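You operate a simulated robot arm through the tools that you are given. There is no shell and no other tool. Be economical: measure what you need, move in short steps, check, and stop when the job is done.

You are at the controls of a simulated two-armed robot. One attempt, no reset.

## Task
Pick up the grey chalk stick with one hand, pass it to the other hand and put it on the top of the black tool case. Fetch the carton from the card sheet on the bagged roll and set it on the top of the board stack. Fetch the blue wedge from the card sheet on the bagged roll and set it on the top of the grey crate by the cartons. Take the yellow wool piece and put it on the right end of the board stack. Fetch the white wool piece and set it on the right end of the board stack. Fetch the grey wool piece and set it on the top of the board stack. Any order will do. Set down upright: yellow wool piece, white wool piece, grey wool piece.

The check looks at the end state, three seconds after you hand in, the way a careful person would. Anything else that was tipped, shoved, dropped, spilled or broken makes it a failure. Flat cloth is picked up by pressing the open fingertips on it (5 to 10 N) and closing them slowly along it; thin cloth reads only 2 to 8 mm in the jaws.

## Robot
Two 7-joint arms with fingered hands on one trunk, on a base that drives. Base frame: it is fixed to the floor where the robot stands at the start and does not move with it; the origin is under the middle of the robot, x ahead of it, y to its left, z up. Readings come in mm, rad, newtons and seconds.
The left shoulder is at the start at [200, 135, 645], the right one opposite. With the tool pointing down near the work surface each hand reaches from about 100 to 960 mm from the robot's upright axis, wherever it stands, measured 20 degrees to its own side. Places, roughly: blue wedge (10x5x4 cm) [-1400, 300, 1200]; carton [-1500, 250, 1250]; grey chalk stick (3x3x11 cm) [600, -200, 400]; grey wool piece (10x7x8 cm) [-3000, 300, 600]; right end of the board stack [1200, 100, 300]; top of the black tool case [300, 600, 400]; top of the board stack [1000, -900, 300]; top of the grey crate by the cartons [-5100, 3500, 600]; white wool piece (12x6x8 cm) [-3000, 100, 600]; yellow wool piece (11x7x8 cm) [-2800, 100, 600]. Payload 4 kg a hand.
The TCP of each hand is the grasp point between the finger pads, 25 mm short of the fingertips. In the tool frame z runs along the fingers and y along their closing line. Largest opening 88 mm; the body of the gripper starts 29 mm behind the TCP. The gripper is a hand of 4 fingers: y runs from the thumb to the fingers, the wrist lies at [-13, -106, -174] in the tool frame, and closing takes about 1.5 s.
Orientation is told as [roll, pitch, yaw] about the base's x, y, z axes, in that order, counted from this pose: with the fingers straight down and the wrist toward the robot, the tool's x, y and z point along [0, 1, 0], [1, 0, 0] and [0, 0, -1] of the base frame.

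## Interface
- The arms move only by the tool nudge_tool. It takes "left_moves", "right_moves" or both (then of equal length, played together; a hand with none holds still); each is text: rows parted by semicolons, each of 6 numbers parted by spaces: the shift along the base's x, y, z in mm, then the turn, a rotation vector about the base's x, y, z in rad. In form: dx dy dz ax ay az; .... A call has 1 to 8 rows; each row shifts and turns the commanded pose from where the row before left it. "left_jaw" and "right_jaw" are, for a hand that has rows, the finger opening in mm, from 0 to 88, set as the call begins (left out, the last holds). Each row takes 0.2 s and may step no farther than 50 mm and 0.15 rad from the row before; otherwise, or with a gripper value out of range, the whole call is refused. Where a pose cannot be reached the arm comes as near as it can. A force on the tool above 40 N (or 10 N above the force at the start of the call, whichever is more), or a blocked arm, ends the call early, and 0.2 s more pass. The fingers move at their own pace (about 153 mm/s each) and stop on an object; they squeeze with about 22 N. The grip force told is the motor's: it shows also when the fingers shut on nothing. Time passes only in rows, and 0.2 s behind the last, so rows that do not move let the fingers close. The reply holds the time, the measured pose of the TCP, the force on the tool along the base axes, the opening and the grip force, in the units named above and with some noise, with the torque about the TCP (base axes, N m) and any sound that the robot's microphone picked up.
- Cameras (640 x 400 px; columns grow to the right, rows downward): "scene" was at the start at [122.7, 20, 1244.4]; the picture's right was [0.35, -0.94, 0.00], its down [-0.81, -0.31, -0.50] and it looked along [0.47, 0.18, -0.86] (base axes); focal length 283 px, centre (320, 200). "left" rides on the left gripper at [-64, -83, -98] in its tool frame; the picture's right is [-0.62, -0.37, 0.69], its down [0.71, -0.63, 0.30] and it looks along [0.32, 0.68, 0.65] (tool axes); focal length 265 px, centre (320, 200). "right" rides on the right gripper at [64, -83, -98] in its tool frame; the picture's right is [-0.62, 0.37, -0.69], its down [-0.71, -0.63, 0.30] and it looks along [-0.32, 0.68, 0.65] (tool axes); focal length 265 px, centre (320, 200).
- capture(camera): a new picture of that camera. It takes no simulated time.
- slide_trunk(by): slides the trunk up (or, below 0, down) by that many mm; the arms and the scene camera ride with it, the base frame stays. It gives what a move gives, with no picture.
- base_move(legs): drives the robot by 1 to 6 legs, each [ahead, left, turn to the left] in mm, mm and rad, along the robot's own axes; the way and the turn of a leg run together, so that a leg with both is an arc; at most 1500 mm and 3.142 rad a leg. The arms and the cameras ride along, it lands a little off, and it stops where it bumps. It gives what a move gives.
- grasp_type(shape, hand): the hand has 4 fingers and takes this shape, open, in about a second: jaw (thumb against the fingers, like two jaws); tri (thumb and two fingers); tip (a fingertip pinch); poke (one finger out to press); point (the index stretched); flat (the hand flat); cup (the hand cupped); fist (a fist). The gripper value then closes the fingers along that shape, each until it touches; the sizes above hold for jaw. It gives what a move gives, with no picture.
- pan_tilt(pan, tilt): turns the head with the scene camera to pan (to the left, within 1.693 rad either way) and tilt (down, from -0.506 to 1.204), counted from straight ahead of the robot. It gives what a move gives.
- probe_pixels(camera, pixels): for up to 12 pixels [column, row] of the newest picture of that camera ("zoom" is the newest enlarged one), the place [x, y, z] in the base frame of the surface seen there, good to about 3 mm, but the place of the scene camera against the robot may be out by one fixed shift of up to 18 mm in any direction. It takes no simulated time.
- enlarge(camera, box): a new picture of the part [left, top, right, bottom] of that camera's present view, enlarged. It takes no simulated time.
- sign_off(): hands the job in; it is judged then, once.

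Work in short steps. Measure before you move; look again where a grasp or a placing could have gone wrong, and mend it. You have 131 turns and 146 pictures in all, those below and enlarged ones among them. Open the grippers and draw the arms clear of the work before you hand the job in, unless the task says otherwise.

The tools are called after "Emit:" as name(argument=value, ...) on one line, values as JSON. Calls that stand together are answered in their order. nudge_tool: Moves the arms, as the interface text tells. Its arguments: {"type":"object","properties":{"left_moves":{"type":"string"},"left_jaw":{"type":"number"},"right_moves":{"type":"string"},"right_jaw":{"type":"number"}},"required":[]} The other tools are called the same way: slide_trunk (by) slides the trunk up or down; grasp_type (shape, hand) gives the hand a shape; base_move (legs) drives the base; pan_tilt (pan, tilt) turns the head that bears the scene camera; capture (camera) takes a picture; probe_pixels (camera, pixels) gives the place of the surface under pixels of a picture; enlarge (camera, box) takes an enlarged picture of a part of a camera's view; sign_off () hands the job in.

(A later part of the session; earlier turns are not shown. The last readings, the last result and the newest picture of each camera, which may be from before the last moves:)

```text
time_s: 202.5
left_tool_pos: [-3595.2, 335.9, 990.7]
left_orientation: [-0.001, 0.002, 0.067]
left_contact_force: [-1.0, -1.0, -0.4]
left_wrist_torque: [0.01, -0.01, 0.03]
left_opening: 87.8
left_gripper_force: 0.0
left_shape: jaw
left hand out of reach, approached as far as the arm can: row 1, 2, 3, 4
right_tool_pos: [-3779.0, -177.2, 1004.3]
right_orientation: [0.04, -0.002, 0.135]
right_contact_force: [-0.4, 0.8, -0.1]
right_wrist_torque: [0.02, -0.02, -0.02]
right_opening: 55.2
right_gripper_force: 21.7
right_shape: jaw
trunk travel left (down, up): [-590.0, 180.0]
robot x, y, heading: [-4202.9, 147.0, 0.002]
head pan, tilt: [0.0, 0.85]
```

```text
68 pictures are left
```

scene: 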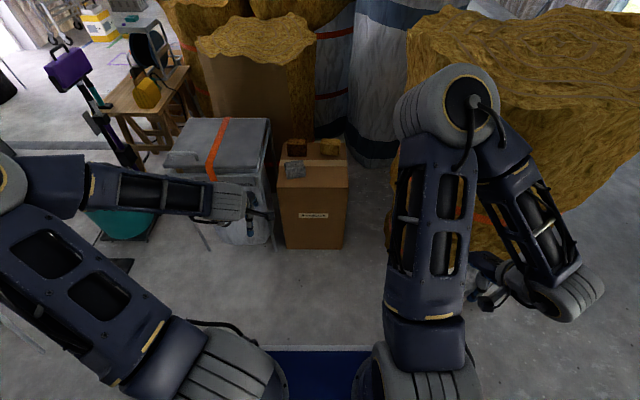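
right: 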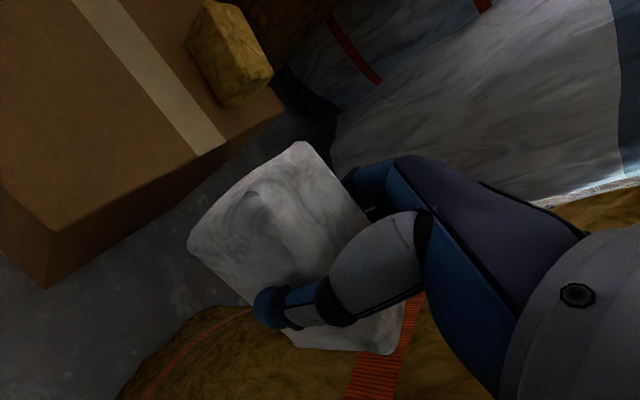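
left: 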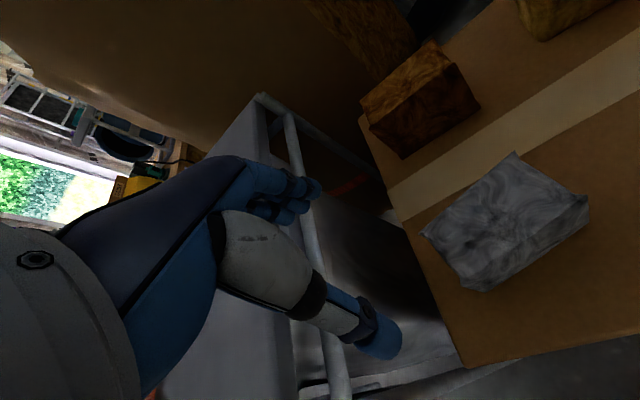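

The left arm works only from about 230 mm left of centre outward. I'll bring the right hand inward and check its elbow position, then approach turned right so that grey lies to my left.

Emit:
nudge_tool(right_moves="15 25 0 0 0 0;15 25 0 0 0 0;15 25 0 0 0 0;15 25 0 0 0 0;10 25 0 0 0 0;0 25 0 0 0 0;0 25 0 0 0 0")

Emit:
capture(camera="scene")

Emit:
probe_pixels(camera="scene", pixels=[[400, 110], [430, 90], [450, 130], [480, 150], [540, 220], [440, 200], [480, 260], [520, 300]])

```text
time_s: 204.1
left_tool_pos: [-3593.4, 335.2, 990.2]
left_orientation: [-0.001, 0.001, 0.068]
left_contact_force: [0.3, 0.1, -0.5]
left_wrist_torque: [0.0, -0.06, -0.02]
left_opening: 87.8
left_gripper_force: 0.1
left_shape: jaw
right_tool_pos: [-3654.8, -49.8, 1018.9]
right_orientation: [0.042, 0.001, 0.134]
right_contact_force: [0.2, 0.0, -0.3]
right_wrist_torque: [0.02, -0.01, -0.03]
right_opening: 55.1
right_gripper_force: 22.0
right_shape: jaw
right hand out of reach, approached as far as the arm can: row 1, 2, 3, 4, 5, 6, 7
trunk travel left (down, up): [-590.0, 180.0]
robot x, y, heading: [-4199.3, 147.6, 0.006]
head pan, tilt: [0.0, 0.85]
```

```text
67 pictures are left
```

scene: 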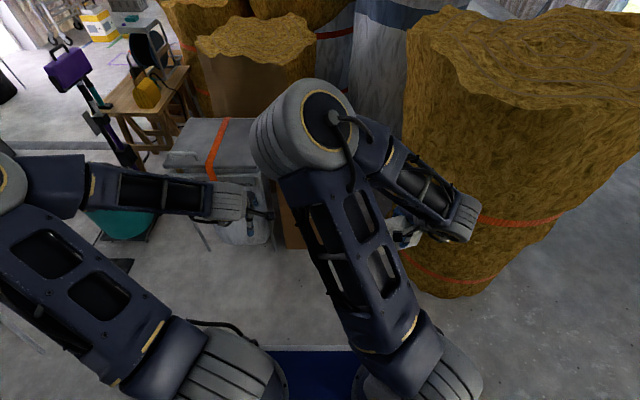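

```text
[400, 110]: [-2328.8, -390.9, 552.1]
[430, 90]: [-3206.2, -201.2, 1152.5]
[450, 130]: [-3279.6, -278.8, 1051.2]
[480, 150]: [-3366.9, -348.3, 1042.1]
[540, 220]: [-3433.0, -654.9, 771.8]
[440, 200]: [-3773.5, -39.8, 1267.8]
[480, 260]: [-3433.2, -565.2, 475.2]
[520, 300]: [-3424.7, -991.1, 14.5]
```

The tall roll bulges to y≈-200, so approaching straight leaves no room for the right hand. A heading of about -0.8 would work; I test in free air whether the left can hold rel (600,260), yaw 1.08, down to z 625.

Emit:
nudge_tool(left_moves="0 12 0 0 0 0.145;0 12 0 0 0 0.145;0 12 0 0 0 0.145;0 12 0 0 0 0.145;0 12 0 0 0 0.145;0 12 0 0 0 0.145;0 2 0 0 0 0.14;0 0 -40 0 0 0")

Emit:
nudge_tool(left_moves="0 0 -45 0 0 0;0 0 -45 0 0 0;0 0 -45 0 0 0;0 0 -45 0 0 0;0 0 -45 0 0 0;0 0 -45 0 0 0;0 0 -45 0 0 0;0 0 0 0 0 0")

Emit:
capture(camera="scene")

```text
time_s: 205.9
left_tool_pos: [-3591.6, 408.4, 949.6]
left_orientation: [-0.002, -0.001, 1.08]
left_contact_force: [-0.3, -0.6, -0.8]
left_wrist_torque: [-0.02, 0.0, 0.0]
left_opening: 87.5
left_gripper_force: 0.0
left_shape: jaw
right_tool_pos: [-3655.1, -49.3, 1018.4]
right_orientation: [0.04, -0.001, 0.135]
right_contact_force: [-0.3, 0.3, 0.6]
right_wrist_torque: [-0.01, -0.01, -0.03]
right_opening: 54.9
right_gripper_force: 22.1
right_shape: jaw
trunk travel left (down, up): [-590.0, 180.0]
robot x, y, heading: [-4205.5, 149.0, 0.003]
head pan, tilt: [0.0, 0.85]
```

```text
time_s: 207.7
left_tool_pos: [-3632.4, 483.4, 720.6]
left_orientation: [-0.004, 0.001, 1.077]
left_contact_force: [0.3, 1.2, 0.4]
left_wrist_torque: [-0.01, -0.02, -0.01]
left_opening: 88.0
left_gripper_force: 0.1
left_shape: jaw
left hand out of reach, approached as far as the arm can: row 4, 5, 6, 7
right_tool_pos: [-3655.3, -49.5, 1018.7]
right_orientation: [0.042, -0.001, 0.137]
right_contact_force: [0.7, 0.1, -0.6]
right_wrist_torque: [0.01, 0.0, -0.02]
right_opening: 55.1
right_gripper_force: 22.3
right_shape: jaw
trunk travel left (down, up): [-590.0, 180.0]
robot x, y, heading: [-4202.6, 149.0, 0.003]
head pan, tilt: [0.0, 0.85]
```

```text
66 pictures are left
```

scene: 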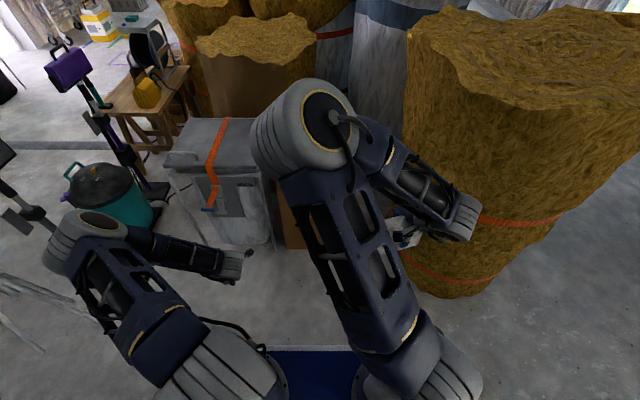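

I probe the left elbow position to judge trolley clearance.

Emit:
probe_pixels(camera="scene", pixels=[[85, 222], [60, 240], [120, 235], [190, 255], [300, 95], [330, 120]])

```text
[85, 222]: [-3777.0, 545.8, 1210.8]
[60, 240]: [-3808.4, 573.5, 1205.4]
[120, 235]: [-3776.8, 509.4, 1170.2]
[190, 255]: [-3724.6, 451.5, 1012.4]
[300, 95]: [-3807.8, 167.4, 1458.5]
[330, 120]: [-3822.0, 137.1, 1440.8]
```

The left elbow rides 345 mm above the shoulder, so clearance over the trolley is fine. I raise the left hand, then turn to heading -0.8 and drive to about (-3617, 528).

Emit:
nudge_tool(left_moves="10 -20 45 0 0 0;10 -20 45 0 0 0;10 -20 45 0 0 0;10 -15 45 0 0 0;0 0 45 0 0 0;0 0 45 0 0 0;0 0 0 0 0 0")

Emit:
base_move(legs=[[0, 0, -0.8], [137, 684, 0]])

Emit:
capture(camera="left")

Emit:
capture(camera="scene")

```text
refused: row 1 steps farther than a row can; nothing moved
```

```text
time_s: 213.6
left_tool_pos: [-2978.5, 352.6, 718.6]
left_orientation: [-0.002, 0.002, 0.276]
left_contact_force: [0.5, -1.1, -0.1]
left_wrist_torque: [0.04, 0.01, 0.01]
left_opening: 87.8
left_gripper_force: 0.0
left_shape: jaw
right_tool_pos: [-3377.1, -0.5, 1018.3]
right_orientation: [0.041, -0.001, -0.664]
right_contact_force: [0.2, -0.2, 0.2]
right_wrist_torque: [0.01, 0.0, 0.02]
right_opening: 54.9
right_gripper_force: 21.8
right_shape: jaw
trunk travel left (down, up): [-590.0, 180.0]
robot x, y, heading: [-3615.6, 532.6, -0.791]
head pan, tilt: [0.0, 0.85]
```

```text
65 pictures are left
```

left: 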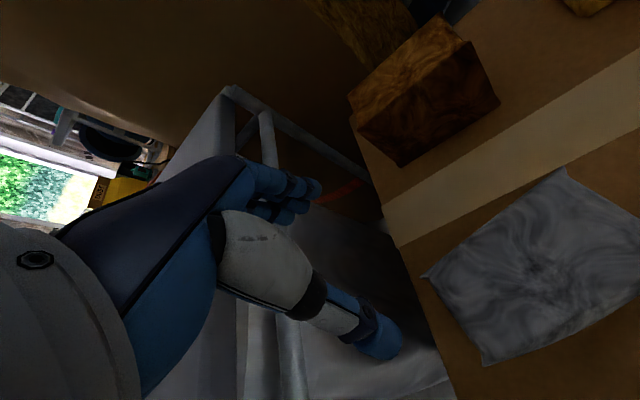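

```text
64 pictures are left
```

scene: 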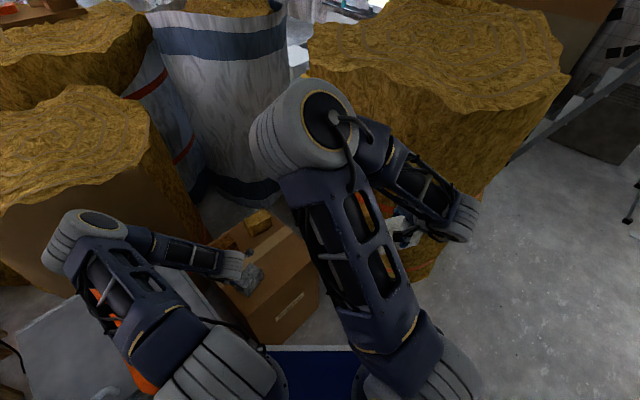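

The raise was refused but the hand stayed clear (tips at 693) and is at yaw 0.276. Now I raise it 120 mm toward grey, lower the trunk 200, and re-check.

Emit:
nudge_tool(left_moves="0 0 40 0 0 0;0 0 40 0 0 0;0 -5 45 0 0 0;-11 -22 30 0 0 0;-11 -22 30 0 0 0;-11 -22 30 0 0 0;0 0 0 0 0 0")

Emit:
slide_trunk(by=-200)

Emit:
capture(camera="left")

```text
time_s: 215.2
left_tool_pos: [-3011.2, 283.5, 934.0]
left_orientation: [-0.002, 0.002, 0.276]
left_contact_force: [0.3, 0.5, 0.1]
left_wrist_torque: [-0.02, -0.01, -0.02]
left_opening: 87.9
left_gripper_force: 0.0
left_shape: jaw
right_tool_pos: [-3377.6, -0.7, 1019.7]
right_orientation: [0.042, -0.001, -0.665]
right_contact_force: [1.0, 0.7, -0.8]
right_wrist_torque: [0.02, 0.02, -0.01]
right_opening: 54.7
right_gripper_force: 22.1
right_shape: jaw
trunk travel left (down, up): [-590.0, 180.0]
robot x, y, heading: [-3613.3, 526.6, -0.793]
head pan, tilt: [0.0, 0.85]
```

```text
time_s: 217.4
left_tool_pos: [-3010.9, 282.9, 733.7]
left_orientation: [-0.004, 0.001, 0.274]
left_contact_force: [-0.7, -0.4, -1.1]
left_wrist_torque: [-0.01, 0.0, 0.02]
left_opening: 87.6
left_gripper_force: 0.1
left_shape: jaw
right_tool_pos: [-3377.6, -0.3, 819.3]
right_orientation: [0.042, 0.002, -0.664]
right_contact_force: [0.9, 0.5, -0.2]
right_wrist_torque: [0.01, 0.01, 0.0]
right_opening: 54.6
right_gripper_force: 22.1
right_shape: jaw
trunk travel left (down, up): [-390.0, 380.0]
robot x, y, heading: [-3614.8, 530.9, -0.796]
head pan, tilt: [0.0, 0.85]
```

```text
63 pictures are left
```

left: 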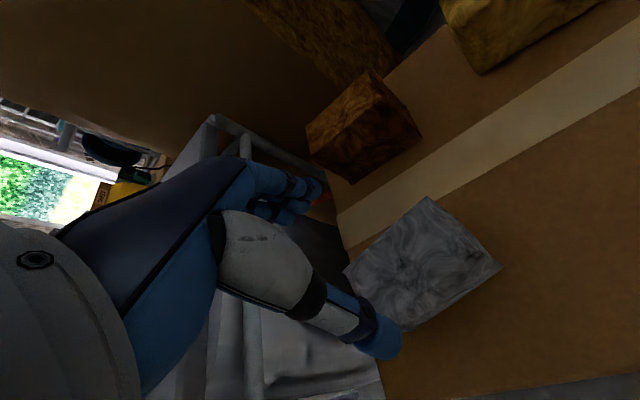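

The tool axis projects at (396,265) while the grey top centre is near (422,262). I probe its corners for a precise correction.

Emit:
probe_pixels(camera="left", pixels=[[427, 203], [495, 265], [350, 270], [410, 322], [422, 262]])

```text
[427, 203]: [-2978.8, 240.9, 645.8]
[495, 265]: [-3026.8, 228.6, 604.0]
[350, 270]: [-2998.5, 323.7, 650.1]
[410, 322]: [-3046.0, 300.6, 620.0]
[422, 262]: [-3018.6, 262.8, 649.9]
```

The centre is about (-3012,276). I correct by (-2,-6) and descend to z 625.

Emit:
nudge_tool(left_moves="-2 -6 -35 0 0 0;0 0 -35 0 0 0;0 0 -25 0 0 0;0 0 -13 0 0 0;0 0 0 0 0 0")

Emit:
capture(camera="left")

```text
time_s: 218.6
left_tool_pos: [-3013.5, 276.0, 628.0]
left_orientation: [-0.005, -0.002, 0.276]
left_contact_force: [0.7, -0.6, 22.2]
left_wrist_torque: [-0.12, 0.19, 0.03]
left_opening: 87.9
left_gripper_force: 0.1
left_shape: jaw
right_tool_pos: [-3377.6, -1.0, 819.2]
right_orientation: [0.042, -0.001, -0.665]
right_contact_force: [-0.9, -0.3, -0.7]
right_wrist_torque: [-0.02, -0.01, 0.02]
right_opening: 55.0
right_gripper_force: 22.1
right_shape: jaw
trunk travel left (down, up): [-390.0, 380.0]
robot x, y, heading: [-3617.2, 524.4, -0.796]
head pan, tilt: [0.0, 0.85]
```

```text
62 pictures are left
```

left: 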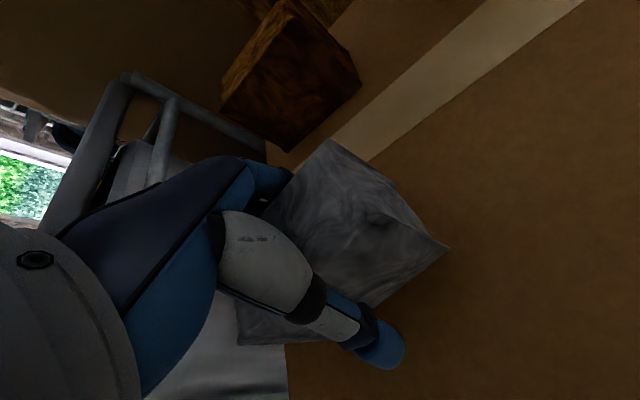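

There's 22 N of upward contact (palm on the piece's top), with fingers straddling. I rise 6 mm and close.

Emit:
nudge_tool(left_moves="0 0 6 0 0 0;0 0 0 0 0 0")

Emit:
nudge_tool(left_moves="0 0 0 0 0 0;0 0 0 0 0 0;0 0 0 0 0 0;0 0 0 0 0 0;0 0 0 0 0 0;0 0 0 0 0 0;0 0 0 0 0 0", left_jaw=30)

Emit:
nudge_tool(left_moves="0 0 15 0 0 0;0 0 30 0 0 0;0 0 40 0 0 0;0 0 45 0 0 0;0 0 45 0 0 0")

Emit:
capture(camera="left")

```text
time_s: 219.2
left_tool_pos: [-3013.7, 277.3, 631.5]
left_orientation: [-0.002, 0.005, 0.277]
left_contact_force: [-0.8, -0.2, -0.5]
left_wrist_torque: [0.0, 0.0, -0.01]
left_opening: 88.4
left_gripper_force: 0.1
left_shape: jaw
right_tool_pos: [-3377.4, 0.2, 819.1]
right_orientation: [0.042, 0.001, -0.666]
right_contact_force: [-0.2, 0.0, -0.5]
right_wrist_torque: [-0.01, 0.02, 0.0]
right_opening: 54.8
right_gripper_force: 21.7
right_shape: jaw
trunk travel left (down, up): [-390.0, 380.0]
robot x, y, heading: [-3614.6, 529.7, -0.799]
head pan, tilt: [0.0, 0.85]
```

```text
time_s: 220.8
left_tool_pos: [-3013.7, 278.0, 632.3]
left_orientation: [0.0, 0.002, 0.276]
left_contact_force: [-1.3, -0.1, -1.0]
left_wrist_torque: [-0.02, -0.03, 0.0]
left_opening: 60.8
left_gripper_force: 21.8
left_shape: jaw
right_tool_pos: [-3377.1, -0.8, 819.0]
right_orientation: [0.042, 0.001, -0.665]
right_contact_force: [0.3, 0.3, -1.3]
right_wrist_torque: [0.04, -0.04, -0.01]
right_opening: 54.9
right_gripper_force: 21.6
right_shape: jaw
trunk travel left (down, up): [-390.0, 380.0]
robot x, y, heading: [-3615.4, 529.1, -0.793]
head pan, tilt: [0.0, 0.85]
```

```text
time_s: 222.0
left_tool_pos: [-3012.2, 276.0, 806.0]
left_orientation: [-0.003, 0.0, 0.276]
left_contact_force: [-0.4, 0.5, -0.3]
left_wrist_torque: [0.03, 0.02, 0.01]
left_opening: 60.5
left_gripper_force: 22.0
left_shape: jaw
right_tool_pos: [-3377.7, -1.7, 819.1]
right_orientation: [0.042, 0.001, -0.666]
right_contact_force: [0.5, -0.2, -1.2]
right_wrist_torque: [0.01, -0.04, 0.01]
right_opening: 54.3
right_gripper_force: 22.2
right_shape: jaw
trunk travel left (down, up): [-390.0, 380.0]
robot x, y, heading: [-3611.4, 531.0, -0.797]
head pan, tilt: [0.0, 0.85]
```

```text
61 pictures are left
```

left: 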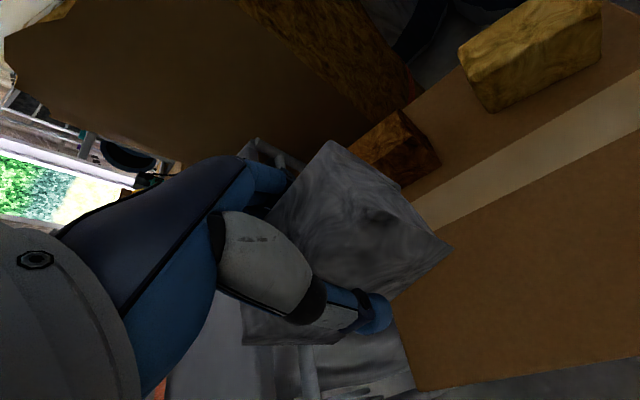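

Both pieces are held. I drive the long way round: back out, north, then east along y≈2650.

Emit:
base_move(legs=[[-560, -330, 0], [0, 0, 2.368], [1450, 0, 0], [500, 0, 0], [0, 0, -1.571], [1500, 0, 0]])

Emit:
base_move(legs=[[1500, 0, 0], [1500, 0, 0], [1000, 0, 0], [0, 0, -1.571]])

Emit:
pan_tilt(pan=0.0, tilt=0.5)

Emit:
capture(camera="scene")

```text
time_s: 251.4
left_tool_pos: [-2071.9, 2821.4, 805.9]
left_orientation: [-0.002, 0.003, 1.033]
left_contact_force: [-0.6, -0.1, 0.0]
left_wrist_torque: [0.01, -0.01, 0.02]
left_opening: 59.5
left_gripper_force: 22.7
left_shape: jaw
right_tool_pos: [-2148.9, 2370.3, 820.1]
right_orientation: [0.041, 0.001, 0.093]
right_contact_force: [0.6, -0.1, -0.5]
right_wrist_torque: [0.03, 0.06, -0.05]
right_opening: 54.6
right_gripper_force: 22.1
right_shape: jaw
trunk travel left (down, up): [-390.0, 380.0]
robot x, y, heading: [-2686.1, 2591.8, -0.039]
head pan, tilt: [0.0, 0.85]
```

```text
time_s: 274.5
left_tool_pos: [1532.4, 1815.4, 807.5]
left_orientation: [-0.001, 0.002, -0.558]
left_contact_force: [-0.1, 0.4, -0.9]
left_wrist_torque: [0.01, 0.0, -0.02]
left_opening: 59.2
left_gripper_force: 22.5
left_shape: jaw
right_tool_pos: [1082.1, 1897.5, 818.9]
right_orientation: [0.042, 0.001, -1.5]
right_contact_force: [0.1, 0.2, -0.8]
right_wrist_torque: [-0.01, -0.01, 0.02]
right_opening: 54.2
right_gripper_force: 22.1
right_shape: jaw
trunk travel left (down, up): [-390.0, 380.0]
robot x, y, heading: [1317.4, 2428.5, -1.628]
head pan, tilt: [0.0, 0.85]
```

```text
time_s: 275.3
left_tool_pos: [1532.4, 1814.7, 808.1]
left_orientation: [-0.002, 0.001, -0.559]
left_contact_force: [-0.2, 0.1, 0.0]
left_wrist_torque: [0.01, 0.02, 0.0]
left_opening: 59.2
left_gripper_force: 21.7
left_shape: jaw
right_tool_pos: [1082.0, 1898.1, 819.5]
right_orientation: [0.043, 0.001, -1.5]
right_contact_force: [0.4, 0.3, 0.0]
right_wrist_torque: [0.0, 0.0, 0.03]
right_opening: 54.3
right_gripper_force: 21.8
right_shape: jaw
trunk travel left (down, up): [-390.0, 380.0]
robot x, y, heading: [1312.1, 2432.3, -1.628]
head pan, tilt: [0.0, 0.499]
```

```text
60 pictures are left
```

scene: 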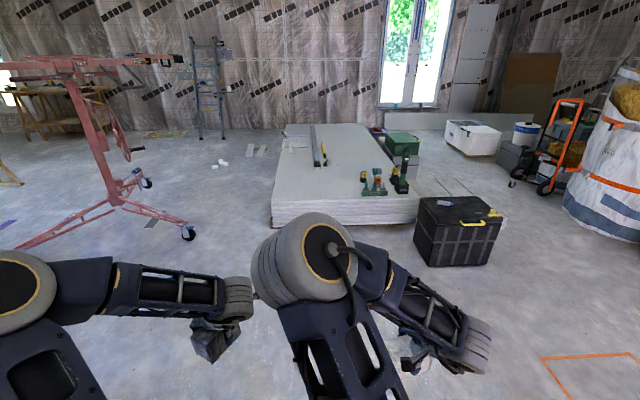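

The slab's end is ahead. I straighten up, drive to about y 780 in front of it, check the left side for the red lift's feet, and lower the trunk.

Emit:
probe_pixels(camera="scene", pixels=[[188, 235], [272, 222], [418, 222], [275, 140], [370, 190], [325, 160], [432, 262], [150, 222]])

Emit:
base_move(legs=[[0, 0, 0.057], [1200, -130, 0], [420, 0, 0]])

Emit:
slide_trunk(by=-200)

Emit:
pan_tilt(pan=0.0, tilt=0.8)

Emit:
capture(camera="scene")

```text
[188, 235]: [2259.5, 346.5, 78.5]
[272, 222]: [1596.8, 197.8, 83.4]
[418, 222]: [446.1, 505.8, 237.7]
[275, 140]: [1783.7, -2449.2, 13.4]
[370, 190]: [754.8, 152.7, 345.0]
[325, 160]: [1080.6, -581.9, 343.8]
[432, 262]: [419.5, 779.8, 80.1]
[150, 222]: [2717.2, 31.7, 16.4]
```

```text
time_s: 284.1
left_tool_pos: [1438.4, 196.7, 807.3]
left_orientation: [-0.001, 0.002, -0.5]
left_contact_force: [-0.5, 0.4, -0.1]
left_wrist_torque: [0.0, 0.04, 0.03]
left_opening: 59.2
left_gripper_force: 21.8
left_shape: jaw
right_tool_pos: [983.9, 252.6, 819.7]
right_orientation: [0.04, 0.001, -1.443]
right_contact_force: [0.4, -0.9, 0.1]
right_wrist_torque: [-0.03, 0.02, -0.02]
right_opening: 54.1
right_gripper_force: 21.6
right_shape: jaw
trunk travel left (down, up): [-390.0, 380.0]
robot x, y, heading: [1185.2, 798.0, -1.575]
head pan, tilt: [0.0, 0.499]
```

```text
time_s: 286.3
left_tool_pos: [1438.2, 196.5, 606.3]
left_orientation: [0.0, 0.003, -0.501]
left_contact_force: [0.3, 0.0, 0.4]
left_wrist_torque: [0.0, 0.0, -0.01]
left_opening: 59.1
left_gripper_force: 22.5
left_shape: jaw
right_tool_pos: [983.6, 253.9, 618.6]
right_orientation: [0.04, 0.001, -1.441]
right_contact_force: [0.2, -0.8, -0.4]
right_wrist_torque: [0.03, -0.03, -0.02]
right_opening: 53.9
right_gripper_force: 21.8
right_shape: jaw
trunk travel left (down, up): [-190.0, 580.0]
robot x, y, heading: [1186.5, 796.1, -1.571]
head pan, tilt: [0.0, 0.499]
```

```text
time_s: 287.1
left_tool_pos: [1438.6, 195.5, 606.9]
left_orientation: [-0.001, 0.003, -0.5]
left_contact_force: [-0.1, 0.1, -0.5]
left_wrist_torque: [0.01, 0.01, -0.05]
left_opening: 59.1
left_gripper_force: 22.0
left_shape: jaw
right_tool_pos: [982.7, 253.4, 618.8]
right_orientation: [0.044, 0.002, -1.442]
right_contact_force: [-0.9, 0.3, -0.1]
right_wrist_torque: [-0.03, 0.02, 0.01]
right_opening: 53.9
right_gripper_force: 22.3
right_shape: jaw
trunk travel left (down, up): [-190.0, 580.0]
robot x, y, heading: [1186.9, 798.1, -1.571]
head pan, tilt: [0.0, 0.799]
```

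```text
59 pictures are left
```

scene: 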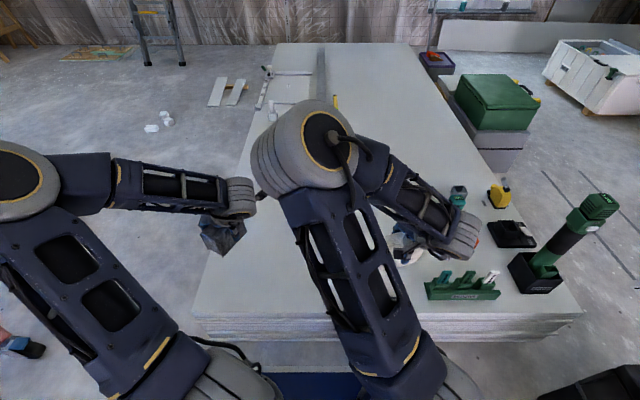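

I go 95 mm closer and 60 mm lower, then extend the left with the grey piece to about (1430,-85).

Emit:
base_move(legs=[[95, 0, 0]])

Emit:
slide_trunk(by=-60)

Emit:
nudge_tool(left_moves="0 -40 0 0 0 -0.05;0 -40 0 0 0 -0.05;0 -40 0 0 0 -0.05;0 -40 0 0 0 -0.05;0 -25 -20 0 0 -0.05;0 0 -40 0 0 0;0 0 -40 0 0 0")

Emit:
capture(camera="left")

```text
time_s: 288.2
left_tool_pos: [1438.2, 97.4, 606.4]
left_orientation: [-0.002, 0.003, -0.502]
left_contact_force: [0.3, 0.0, 0.1]
left_wrist_torque: [-0.02, 0.02, 0.0]
left_opening: 59.1
left_gripper_force: 22.3
left_shape: jaw
right_tool_pos: [984.4, 156.2, 618.6]
right_orientation: [0.041, -0.002, -1.442]
right_contact_force: [-0.2, -0.3, -0.3]
right_wrist_torque: [0.0, -0.04, 0.02]
right_opening: 54.2
right_gripper_force: 22.1
right_shape: jaw
trunk travel left (down, up): [-190.0, 580.0]
robot x, y, heading: [1184.6, 701.8, -1.572]
head pan, tilt: [0.0, 0.799]
```

```text
time_s: 289.2
left_tool_pos: [1439.6, 98.4, 547.5]
left_orientation: [-0.001, 0.001, -0.501]
left_contact_force: [-0.4, 0.8, -0.6]
left_wrist_torque: [-0.01, -0.01, 0.02]
left_opening: 59.2
left_gripper_force: 21.7
left_shape: jaw
right_tool_pos: [984.1, 156.3, 558.3]
right_orientation: [0.042, 0.001, -1.442]
right_contact_force: [0.3, -0.4, -0.4]
right_wrist_torque: [0.02, -0.02, 0.02]
right_opening: 54.3
right_gripper_force: 22.0
right_shape: jaw
trunk travel left (down, up): [-130.0, 640.0]
robot x, y, heading: [1180.6, 700.2, -1.57]
head pan, tilt: [0.0, 0.799]
```

```text
time_s: 290.8
left_tool_pos: [1463.8, -50.6, 460.0]
left_orientation: [-0.003, -0.001, -0.75]
left_contact_force: [-0.2, -0.2, 0.1]
left_wrist_torque: [0.0, 0.01, 0.02]
left_opening: 58.8
left_gripper_force: 22.7
left_shape: jaw
left hand out of reach, approached as far as the arm can: row 4, 5, 7
right_tool_pos: [984.0, 156.1, 558.5]
right_orientation: [0.042, 0.0, -1.441]
right_contact_force: [0.7, 0.5, -1.4]
right_wrist_torque: [0.01, -0.04, 0.02]
right_opening: 54.0
right_gripper_force: 21.7
right_shape: jaw
trunk travel left (down, up): [-130.0, 640.0]
robot x, y, heading: [1184.9, 698.5, -1.572]
head pan, tilt: [0.0, 0.799]
```

```text
58 pictures are left
```

left: 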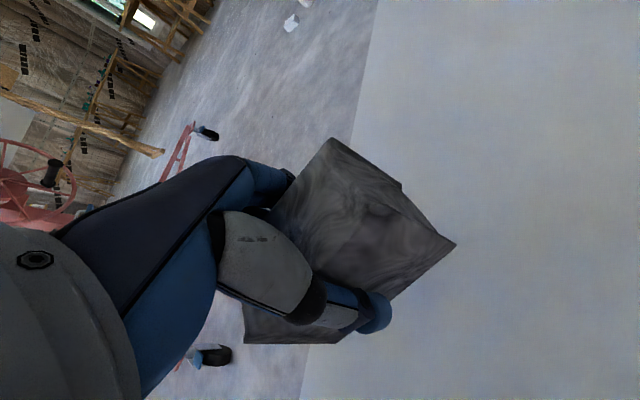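

The grey is at (1464,-51). I shift the base 100 mm right for edge margin, raise the right hand, and lower the trunk 60 mm to bring the grey near the surface.

Emit:
base_move(legs=[[0, -100, 0]])

Emit:
nudge_tool(right_moves="0 0 40 0 0 0;0 0 40 0 0 0;0 0 0 0 0 0")

Emit:
slide_trunk(by=-60)

Emit:
capture(camera="left")

Emit:
probe_pixels(camera="left", pixels=[[500, 200], [450, 330], [420, 100], [400, 350]])

```text
time_s: 292.0
left_tool_pos: [1364.3, -49.3, 461.2]
left_orientation: [-0.005, 0.001, -0.751]
left_contact_force: [-0.2, -0.4, 0.1]
left_wrist_torque: [-0.03, -0.03, -0.03]
left_opening: 59.1
left_gripper_force: 21.9
left_shape: jaw
right_tool_pos: [883.1, 155.4, 558.3]
right_orientation: [0.042, 0.0, -1.441]
right_contact_force: [-0.2, 1.2, 0.0]
right_wrist_torque: [-0.02, 0.01, 0.03]
right_opening: 54.1
right_gripper_force: 22.0
right_shape: jaw
trunk travel left (down, up): [-130.0, 640.0]
robot x, y, heading: [1083.0, 702.4, -1.571]
head pan, tilt: [0.0, 0.799]
```

```text
time_s: 292.8
left_tool_pos: [1364.0, -49.5, 461.0]
left_orientation: [-0.003, 0.002, -0.75]
left_contact_force: [-0.4, 0.4, -0.4]
left_wrist_torque: [-0.04, -0.02, 0.02]
left_opening: 59.1
left_gripper_force: 21.6
left_shape: jaw
right_tool_pos: [882.3, 154.9, 639.4]
right_orientation: [0.042, 0.0, -1.443]
right_contact_force: [-0.1, 0.3, 0.4]
right_wrist_torque: [0.01, 0.01, -0.01]
right_opening: 54.2
right_gripper_force: 22.1
right_shape: jaw
trunk travel left (down, up): [-130.0, 640.0]
robot x, y, heading: [1083.9, 698.3, -1.569]
head pan, tilt: [0.0, 0.799]
```

```text
time_s: 293.8
left_tool_pos: [1363.4, -48.9, 400.5]
left_orientation: [-0.003, 0.001, -0.75]
left_contact_force: [-0.6, -0.9, -0.1]
left_wrist_torque: [0.01, -0.01, 0.01]
left_opening: 59.0
left_gripper_force: 22.3
left_shape: jaw
right_tool_pos: [882.0, 156.8, 578.3]
right_orientation: [0.041, -0.001, -1.44]
right_contact_force: [-0.5, 0.3, -0.1]
right_wrist_torque: [0.01, -0.01, 0.0]
right_opening: 54.0
right_gripper_force: 21.7
right_shape: jaw
trunk travel left (down, up): [-70.0, 700.0]
robot x, y, heading: [1084.1, 696.4, -1.568]
head pan, tilt: [0.0, 0.799]
```

```text
57 pictures are left
```

left: 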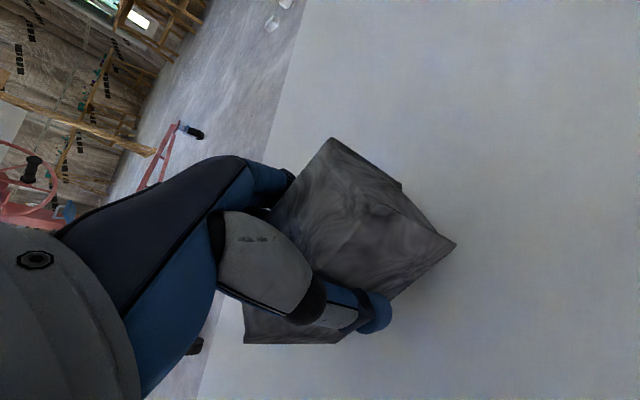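

```text
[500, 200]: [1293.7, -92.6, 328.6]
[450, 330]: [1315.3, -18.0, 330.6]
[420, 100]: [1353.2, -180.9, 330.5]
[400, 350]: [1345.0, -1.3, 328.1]
```

The surface reads z≈330, so contact comes at TCP ≈382. I lower in small steps until touching.

Emit:
slide_trunk(by=-14)

Emit:
nudge_tool(left_moves="0 0 -2 0 0 0;0 0 -2 0 0 0;0 0 0 0 0 0")

```text
time_s: 294.4
left_tool_pos: [1363.6, -49.2, 387.0]
left_orientation: [-0.003, 0.002, -0.75]
left_contact_force: [0.2, 0.9, 0.4]
left_wrist_torque: [0.01, 0.04, 0.05]
left_opening: 59.1
left_gripper_force: 22.2
left_shape: jaw
right_tool_pos: [881.9, 155.5, 564.1]
right_orientation: [0.042, 0.002, -1.442]
right_contact_force: [1.2, 0.4, 0.2]
right_wrist_torque: [0.0, 0.0, -0.01]
right_opening: 54.0
right_gripper_force: 22.0
right_shape: jaw
trunk travel left (down, up): [-56.0, 714.0]
robot x, y, heading: [1087.7, 698.7, -1.576]
head pan, tilt: [0.0, 0.799]
```

```text
time_s: 295.2
left_tool_pos: [1363.4, -48.5, 384.8]
left_orientation: [-0.006, 0.0, -0.749]
left_contact_force: [-0.1, 0.8, 0.0]
left_wrist_torque: [0.02, -0.02, -0.01]
left_opening: 59.0
left_gripper_force: 21.9
left_shape: jaw
right_tool_pos: [881.5, 155.0, 566.6]
right_orientation: [0.042, -0.001, -1.441]
right_contact_force: [0.2, 0.1, -0.6]
right_wrist_torque: [0.0, 0.02, 0.0]
right_opening: 54.3
right_gripper_force: 22.3
right_shape: jaw
trunk travel left (down, up): [-56.0, 714.0]
robot x, y, heading: [1087.2, 697.0, -1.573]
head pan, tilt: [0.0, 0.799]
```

Still no contact; a few more small trunk steps.

Emit:
slide_trunk(by=-3)

Emit:
slide_trunk(by=-2)

Emit:
slide_trunk(by=-2)

Emit:
capture(camera="left")

```text
time_s: 295.7
left_tool_pos: [1364.0, -49.2, 381.2]
left_orientation: [-0.006, -0.002, -0.752]
left_contact_force: [-2.4, 0.8, 9.9]
left_wrist_torque: [-0.02, -0.27, 0.02]
left_opening: 59.0
left_gripper_force: 22.1
left_shape: jaw
right_tool_pos: [883.2, 156.2, 561.8]
right_orientation: [0.041, 0.001, -1.441]
right_contact_force: [0.1, 0.0, -0.2]
right_wrist_torque: [0.0, 0.0, 0.0]
right_opening: 54.2
right_gripper_force: 22.1
right_shape: jaw
trunk travel left (down, up): [-53.0, 717.0]
robot x, y, heading: [1085.6, 701.3, -1.568]
head pan, tilt: [0.0, 0.799]
```

```text
time_s: 296.2
left_tool_pos: [1363.6, -50.1, 380.7]
left_orientation: [-0.005, -0.003, -0.752]
left_contact_force: [-4.0, 3.5, 23.5]
left_wrist_torque: [-0.2, -0.43, 0.04]
left_opening: 58.0
left_gripper_force: 21.9
left_shape: jaw
right_tool_pos: [881.4, 155.4, 560.1]
right_orientation: [0.043, 0.0, -1.441]
right_contact_force: [-0.2, 0.3, -0.5]
right_wrist_torque: [0.01, -0.03, -0.02]
right_opening: 53.9
right_gripper_force: 22.0
right_shape: jaw
trunk travel left (down, up): [-51.0, 719.0]
robot x, y, heading: [1086.7, 701.3, -1.571]
head pan, tilt: [0.0, 0.799]
```

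```text
time_s: 296.8
left_tool_pos: [1363.5, -49.2, 378.0]
left_orientation: [-0.008, -0.001, -0.752]
left_contact_force: [-6.1, 5.4, 31.0]
left_wrist_torque: [-0.24, -0.5, -0.07]
left_opening: 56.5
left_gripper_force: 22.3
left_shape: jaw
right_tool_pos: [880.6, 154.6, 559.5]
right_orientation: [0.043, 0.0, -1.441]
right_contact_force: [0.4, -0.2, 0.1]
right_wrist_torque: [-0.01, 0.04, 0.0]
right_opening: 54.1
right_gripper_force: 21.5
right_shape: jaw
trunk travel left (down, up): [-49.0, 721.0]
robot x, y, heading: [1084.5, 705.5, -1.57]
head pan, tilt: [0.0, 0.799]
```

```text
56 pictures are left
```

left: 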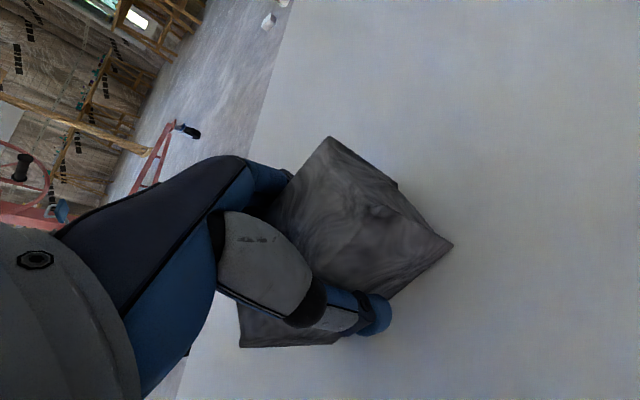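

The grey rests firmly (31 N). I ease up 3 mm, open wide, and rise with the trunk.

Emit:
slide_trunk(by=3)

Emit:
nudge_tool(left_moves="0 0 0 0 0 0;0 0 0 0 0 0;0 0 0 0 0 0;0 0 0 0 0 0;0 0 0 0 0 0", left_jaw=88)

Emit:
slide_trunk(by=170)

Emit:
capture(camera="left")

```text
time_s: 297.3
left_tool_pos: [1363.9, -48.8, 378.8]
left_orientation: [-0.006, 0.001, -0.75]
left_contact_force: [-4.8, -1.0, 18.8]
left_wrist_torque: [-0.2, -0.42, -0.06]
left_opening: 56.6
left_gripper_force: 21.9
left_shape: jaw
right_tool_pos: [882.2, 155.8, 560.8]
right_orientation: [0.043, 0.0, -1.443]
right_contact_force: [0.9, -0.7, -0.2]
right_wrist_torque: [0.01, 0.02, -0.01]
right_opening: 54.1
right_gripper_force: 21.6
right_shape: jaw
trunk travel left (down, up): [-52.0, 718.0]
robot x, y, heading: [1087.0, 699.5, -1.57]
head pan, tilt: [0.0, 0.799]
```

```text
time_s: 298.5
left_tool_pos: [1364.8, -49.5, 378.0]
left_orientation: [-0.005, 0.0, -0.751]
left_contact_force: [-3.9, 2.1, 5.7]
left_wrist_torque: [0.02, 0.05, -0.04]
left_opening: 88.0
left_gripper_force: 0.0
left_shape: jaw
right_tool_pos: [882.6, 154.9, 561.4]
right_orientation: [0.043, 0.0, -1.442]
right_contact_force: [0.3, -0.2, -0.3]
right_wrist_torque: [0.01, 0.04, -0.01]
right_opening: 54.3
right_gripper_force: 21.6
right_shape: jaw
trunk travel left (down, up): [-52.0, 718.0]
robot x, y, heading: [1084.6, 704.6, -1.571]
head pan, tilt: [0.0, 0.799]
```

```text
time_s: 300.4
left_tool_pos: [1365.1, -49.1, 548.4]
left_orientation: [-0.005, 0.003, -0.749]
left_contact_force: [0.0, 0.2, -0.9]
left_wrist_torque: [0.0, 0.0, 0.02]
left_opening: 87.7
left_gripper_force: 0.0
left_shape: jaw
right_tool_pos: [881.9, 156.1, 732.4]
right_orientation: [0.04, 0.001, -1.441]
right_contact_force: [0.4, 0.1, -0.4]
right_wrist_torque: [0.01, -0.02, -0.01]
right_opening: 54.2
right_gripper_force: 22.0
right_shape: jaw
trunk travel left (down, up): [-222.0, 548.0]
robot x, y, heading: [1083.2, 699.3, -1.57]
head pan, tilt: [0.0, 0.799]
```

```text
55 pictures are left
```

left: 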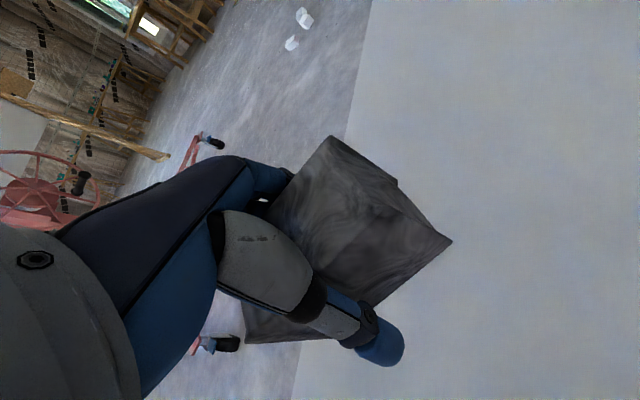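

The piece came up with the open hand — it is wedged in the fingers. I set it back down and open the hand to the flat shape.

Emit:
slide_trunk(by=-168)

Emit:
grasp_type(hand="left", shape="flat")

Emit:
capture(camera="left")

```text
time_s: 302.3
left_tool_pos: [1363.9, -49.1, 381.1]
left_orientation: [-0.005, 0.0, -0.753]
left_contact_force: [0.5, 0.0, -1.1]
left_wrist_torque: [0.0, 0.01, 0.02]
left_opening: 88.1
left_gripper_force: 0.1
left_shape: jaw
right_tool_pos: [881.6, 155.8, 562.7]
right_orientation: [0.042, -0.002, -1.443]
right_contact_force: [-0.7, 0.7, -0.4]
right_wrist_torque: [0.01, -0.01, -0.01]
right_opening: 54.1
right_gripper_force: 21.7
right_shape: jaw
trunk travel left (down, up): [-54.0, 716.0]
robot x, y, heading: [1081.1, 701.2, -1.571]
head pan, tilt: [0.0, 0.799]
```

```text
time_s: 303.2
left_tool_pos: [1364.0, -48.8, 381.8]
left_orientation: [-0.005, 0.0, -0.751]
left_contact_force: [1.7, -1.2, 7.7]
left_wrist_torque: [-0.27, -0.09, -0.03]
left_opening: 80.6
left_gripper_force: 0.1
left_shape: flat
right_tool_pos: [883.1, 154.6, 562.1]
right_orientation: [0.04, 0.0, -1.441]
right_contact_force: [-0.8, -0.3, -0.1]
right_wrist_torque: [0.0, 0.0, 0.01]
right_opening: 54.0
right_gripper_force: 22.0
right_shape: jaw
trunk travel left (down, up): [-54.0, 716.0]
robot x, y, heading: [1084.9, 702.1, -1.571]
head pan, tilt: [0.0, 0.799]
```

```text
54 pictures are left
```

left: 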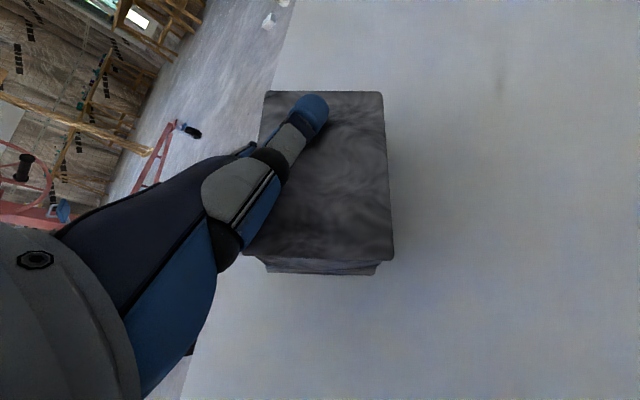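

The piece is no longer pinched between thumb and fingers. I rise straight and look.

Emit:
slide_trunk(by=30)

Emit:
capture(camera="left")

Emit:
slide_trunk(by=120)

Emit:
capture(camera="left")

```text
time_s: 303.9
left_tool_pos: [1363.3, -48.1, 410.1]
left_orientation: [-0.006, 0.001, -0.749]
left_contact_force: [-0.3, -0.1, -0.2]
left_wrist_torque: [-0.01, 0.02, 0.05]
left_opening: 0.1
left_gripper_force: 0.0
left_shape: flat
right_tool_pos: [882.1, 155.5, 593.8]
right_orientation: [0.041, -0.002, -1.442]
right_contact_force: [0.4, 0.1, -0.6]
right_wrist_torque: [0.01, 0.0, 0.0]
right_opening: 54.1
right_gripper_force: 21.7
right_shape: jaw
trunk travel left (down, up): [-84.0, 686.0]
robot x, y, heading: [1084.3, 699.9, -1.568]
head pan, tilt: [0.0, 0.799]
```

```text
53 pictures are left
```

left: 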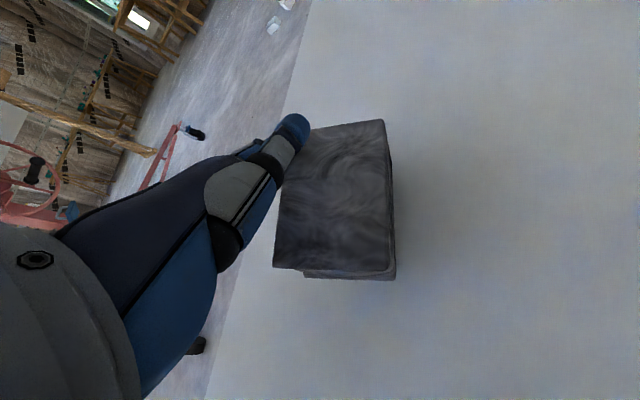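

```text
time_s: 305.4
left_tool_pos: [1364.1, -48.6, 530.3]
left_orientation: [-0.005, 0.001, -0.75]
left_contact_force: [-0.6, 0.5, 0.4]
left_wrist_torque: [-0.04, 0.03, 0.01]
left_opening: 0.0
left_gripper_force: 0.1
left_shape: flat
right_tool_pos: [881.5, 155.0, 713.0]
right_orientation: [0.041, 0.001, -1.442]
right_contact_force: [0.0, 0.6, -0.9]
right_wrist_torque: [-0.01, 0.0, 0.01]
right_opening: 54.0
right_gripper_force: 22.4
right_shape: jaw
trunk travel left (down, up): [-204.0, 566.0]
robot x, y, heading: [1089.4, 702.0, -1.569]
head pan, tilt: [0.0, 0.799]
```

```text
52 pictures are left
```

left: 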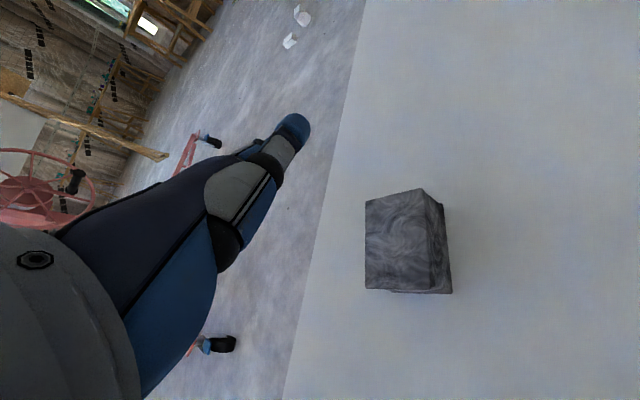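

Grey stands on the slab, released. I reset the left hand to jaw, verify its height, and shift the base 260 mm left to bring the white to x≈1140.

Emit:
probe_pixels(camera="left", pixels=[[370, 205], [420, 195], [430, 285], [370, 285], [450, 285], [500, 250]])

Emit:
grasp_type(hand="left", shape="jaw")

Emit:
nudge_tool(left_moves="0 40 20 0 0 0.05;0 40 20 0 0 0.05;0 40 20 0 0 0.05;0 40 20 0 0 0.05", right_moves="0 -20 0 -0.024 0.031 0;0 -20 0 0 0 0;0 -20 0 0 0 0;0 -15 0 0 0 0")

Emit:
base_move(legs=[[0, 260, 0]])

Emit:
slide_trunk(by=-200)

Emit:
capture(camera="right")

Emit:
capture(camera="scene")

```text
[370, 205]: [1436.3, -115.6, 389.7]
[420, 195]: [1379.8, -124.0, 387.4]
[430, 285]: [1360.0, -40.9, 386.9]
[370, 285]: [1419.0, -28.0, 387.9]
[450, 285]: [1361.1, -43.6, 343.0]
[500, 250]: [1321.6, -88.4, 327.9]
```

```text
time_s: 306.3
left_tool_pos: [1363.9, -47.9, 529.7]
left_orientation: [-0.006, 0.001, -0.751]
left_contact_force: [-0.1, -1.2, 0.1]
left_wrist_torque: [0.01, 0.01, 0.05]
left_opening: 88.0
left_gripper_force: 0.1
left_shape: jaw
right_tool_pos: [881.5, 155.5, 712.8]
right_orientation: [0.043, 0.0, -1.441]
right_contact_force: [1.2, -0.4, -0.5]
right_wrist_torque: [0.04, 0.05, 0.0]
right_opening: 54.0
right_gripper_force: 22.0
right_shape: jaw
trunk travel left (down, up): [-204.0, 566.0]
robot x, y, heading: [1084.1, 702.0, -1.569]
head pan, tilt: [0.0, 0.799]
```

```text
time_s: 307.3
left_tool_pos: [1364.2, 110.9, 610.7]
left_orientation: [-0.003, 0.001, -0.55]
left_contact_force: [1.0, 0.4, 0.0]
left_wrist_torque: [0.0, -0.01, -0.01]
left_opening: 87.7
left_gripper_force: 0.1
left_shape: jaw
right_tool_pos: [882.7, 79.9, 712.4]
right_orientation: [0.007, -0.022, -1.442]
right_contact_force: [0.7, -0.3, 0.4]
right_wrist_torque: [0.01, 0.0, 0.02]
right_opening: 54.1
right_gripper_force: 22.4
right_shape: jaw
trunk travel left (down, up): [-204.0, 566.0]
robot x, y, heading: [1086.5, 701.8, -1.571]
head pan, tilt: [0.0, 0.799]
```

```text
time_s: 309.2
left_tool_pos: [1623.5, 111.1, 610.7]
left_orientation: [-0.006, 0.002, -0.552]
left_contact_force: [1.0, -0.5, 0.6]
left_wrist_torque: [-0.02, 0.01, -0.03]
left_opening: 87.8
left_gripper_force: 0.1
left_shape: jaw
right_tool_pos: [1142.9, 79.4, 712.0]
right_orientation: [0.007, -0.02, -1.442]
right_contact_force: [0.1, 0.4, -0.4]
right_wrist_torque: [0.01, 0.01, 0.0]
right_opening: 53.8
right_gripper_force: 22.2
right_shape: jaw
trunk travel left (down, up): [-204.0, 566.0]
robot x, y, heading: [1345.7, 701.3, -1.572]
head pan, tilt: [0.0, 0.799]
```

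```text
time_s: 311.4
left_tool_pos: [1623.8, 111.1, 410.3]
left_orientation: [-0.005, 0.003, -0.551]
left_contact_force: [0.3, 0.0, -0.1]
left_wrist_torque: [0.0, 0.0, -0.04]
left_opening: 87.8
left_gripper_force: 0.1
left_shape: jaw
right_tool_pos: [1143.5, 79.6, 513.3]
right_orientation: [0.005, -0.019, -1.443]
right_contact_force: [0.7, 0.5, -0.8]
right_wrist_torque: [-0.01, -0.02, 0.03]
right_opening: 53.8
right_gripper_force: 22.2
right_shape: jaw
trunk travel left (down, up): [-4.0, 766.0]
robot x, y, heading: [1340.9, 701.9, -1.571]
head pan, tilt: [0.0, 0.799]
```

```text
51 pictures are left
```

right: 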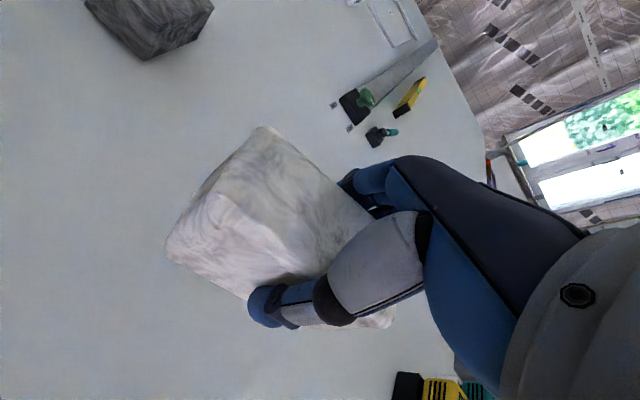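

```text
50 pictures are left
```

scene: 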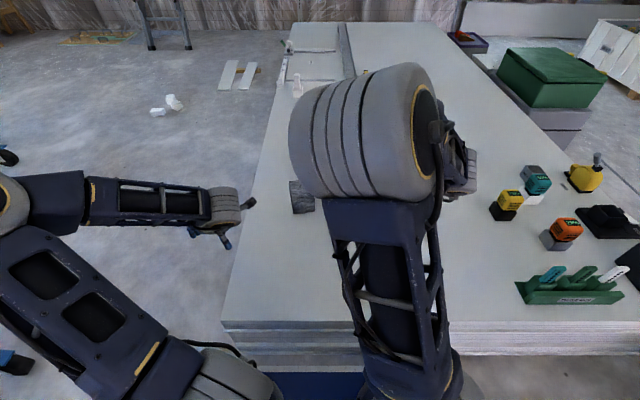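

I check the grey's height from the right view (block at (150,20)) against the slab.

Emit:
probe_pixels(camera="right", pixels=[[150, 15], [120, 12], [180, 10], [150, 50], [150, 100], [60, 50], [100, 15], [205, 10], [250, 80]])

Emit:
enlarge(camera="right", box=[60, 0, 240, 80])

Emit:
enlarge(camera="scene", box=[270, 165, 350, 225])

Emit:
probe_pixels(camera="zoom", pixels=[[220, 150], [200, 200], [220, 260], [230, 300], [260, 340], [100, 350], [280, 200], [170, 130]])

```text
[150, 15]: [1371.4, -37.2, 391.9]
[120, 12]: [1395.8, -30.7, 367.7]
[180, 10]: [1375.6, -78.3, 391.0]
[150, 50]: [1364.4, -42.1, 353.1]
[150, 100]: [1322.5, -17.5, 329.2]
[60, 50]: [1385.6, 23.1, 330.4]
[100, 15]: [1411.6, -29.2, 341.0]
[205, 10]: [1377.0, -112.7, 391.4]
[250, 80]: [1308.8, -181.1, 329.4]
```

```text
3.56 times, centred on (150, 40) of right
```

zoom: 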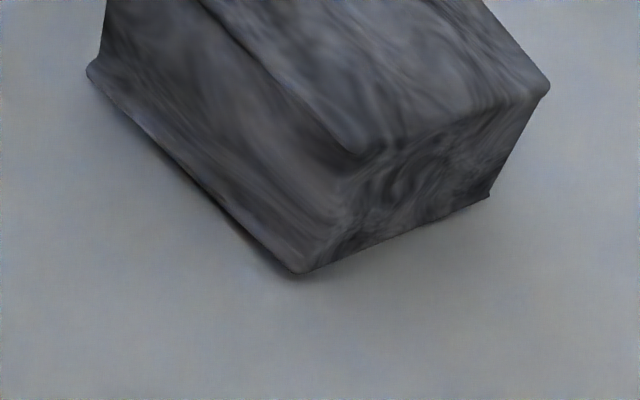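

```text
6.67 times, centred on (310, 195) of scene
```

zoom: 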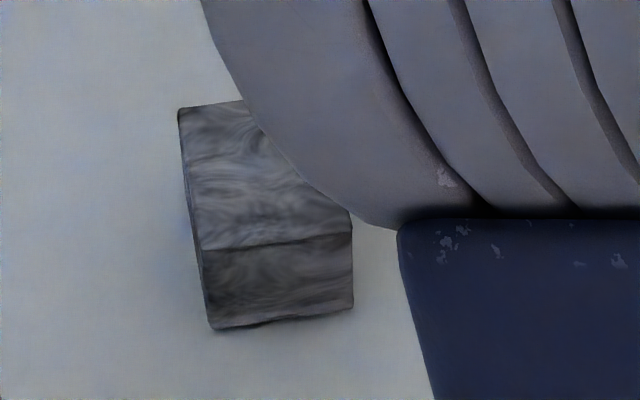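

```text
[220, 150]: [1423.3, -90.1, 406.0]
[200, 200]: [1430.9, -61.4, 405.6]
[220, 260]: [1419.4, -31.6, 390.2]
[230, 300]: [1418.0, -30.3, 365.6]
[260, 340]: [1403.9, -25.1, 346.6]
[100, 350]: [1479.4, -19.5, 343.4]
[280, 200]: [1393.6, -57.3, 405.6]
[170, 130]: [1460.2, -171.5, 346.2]
```

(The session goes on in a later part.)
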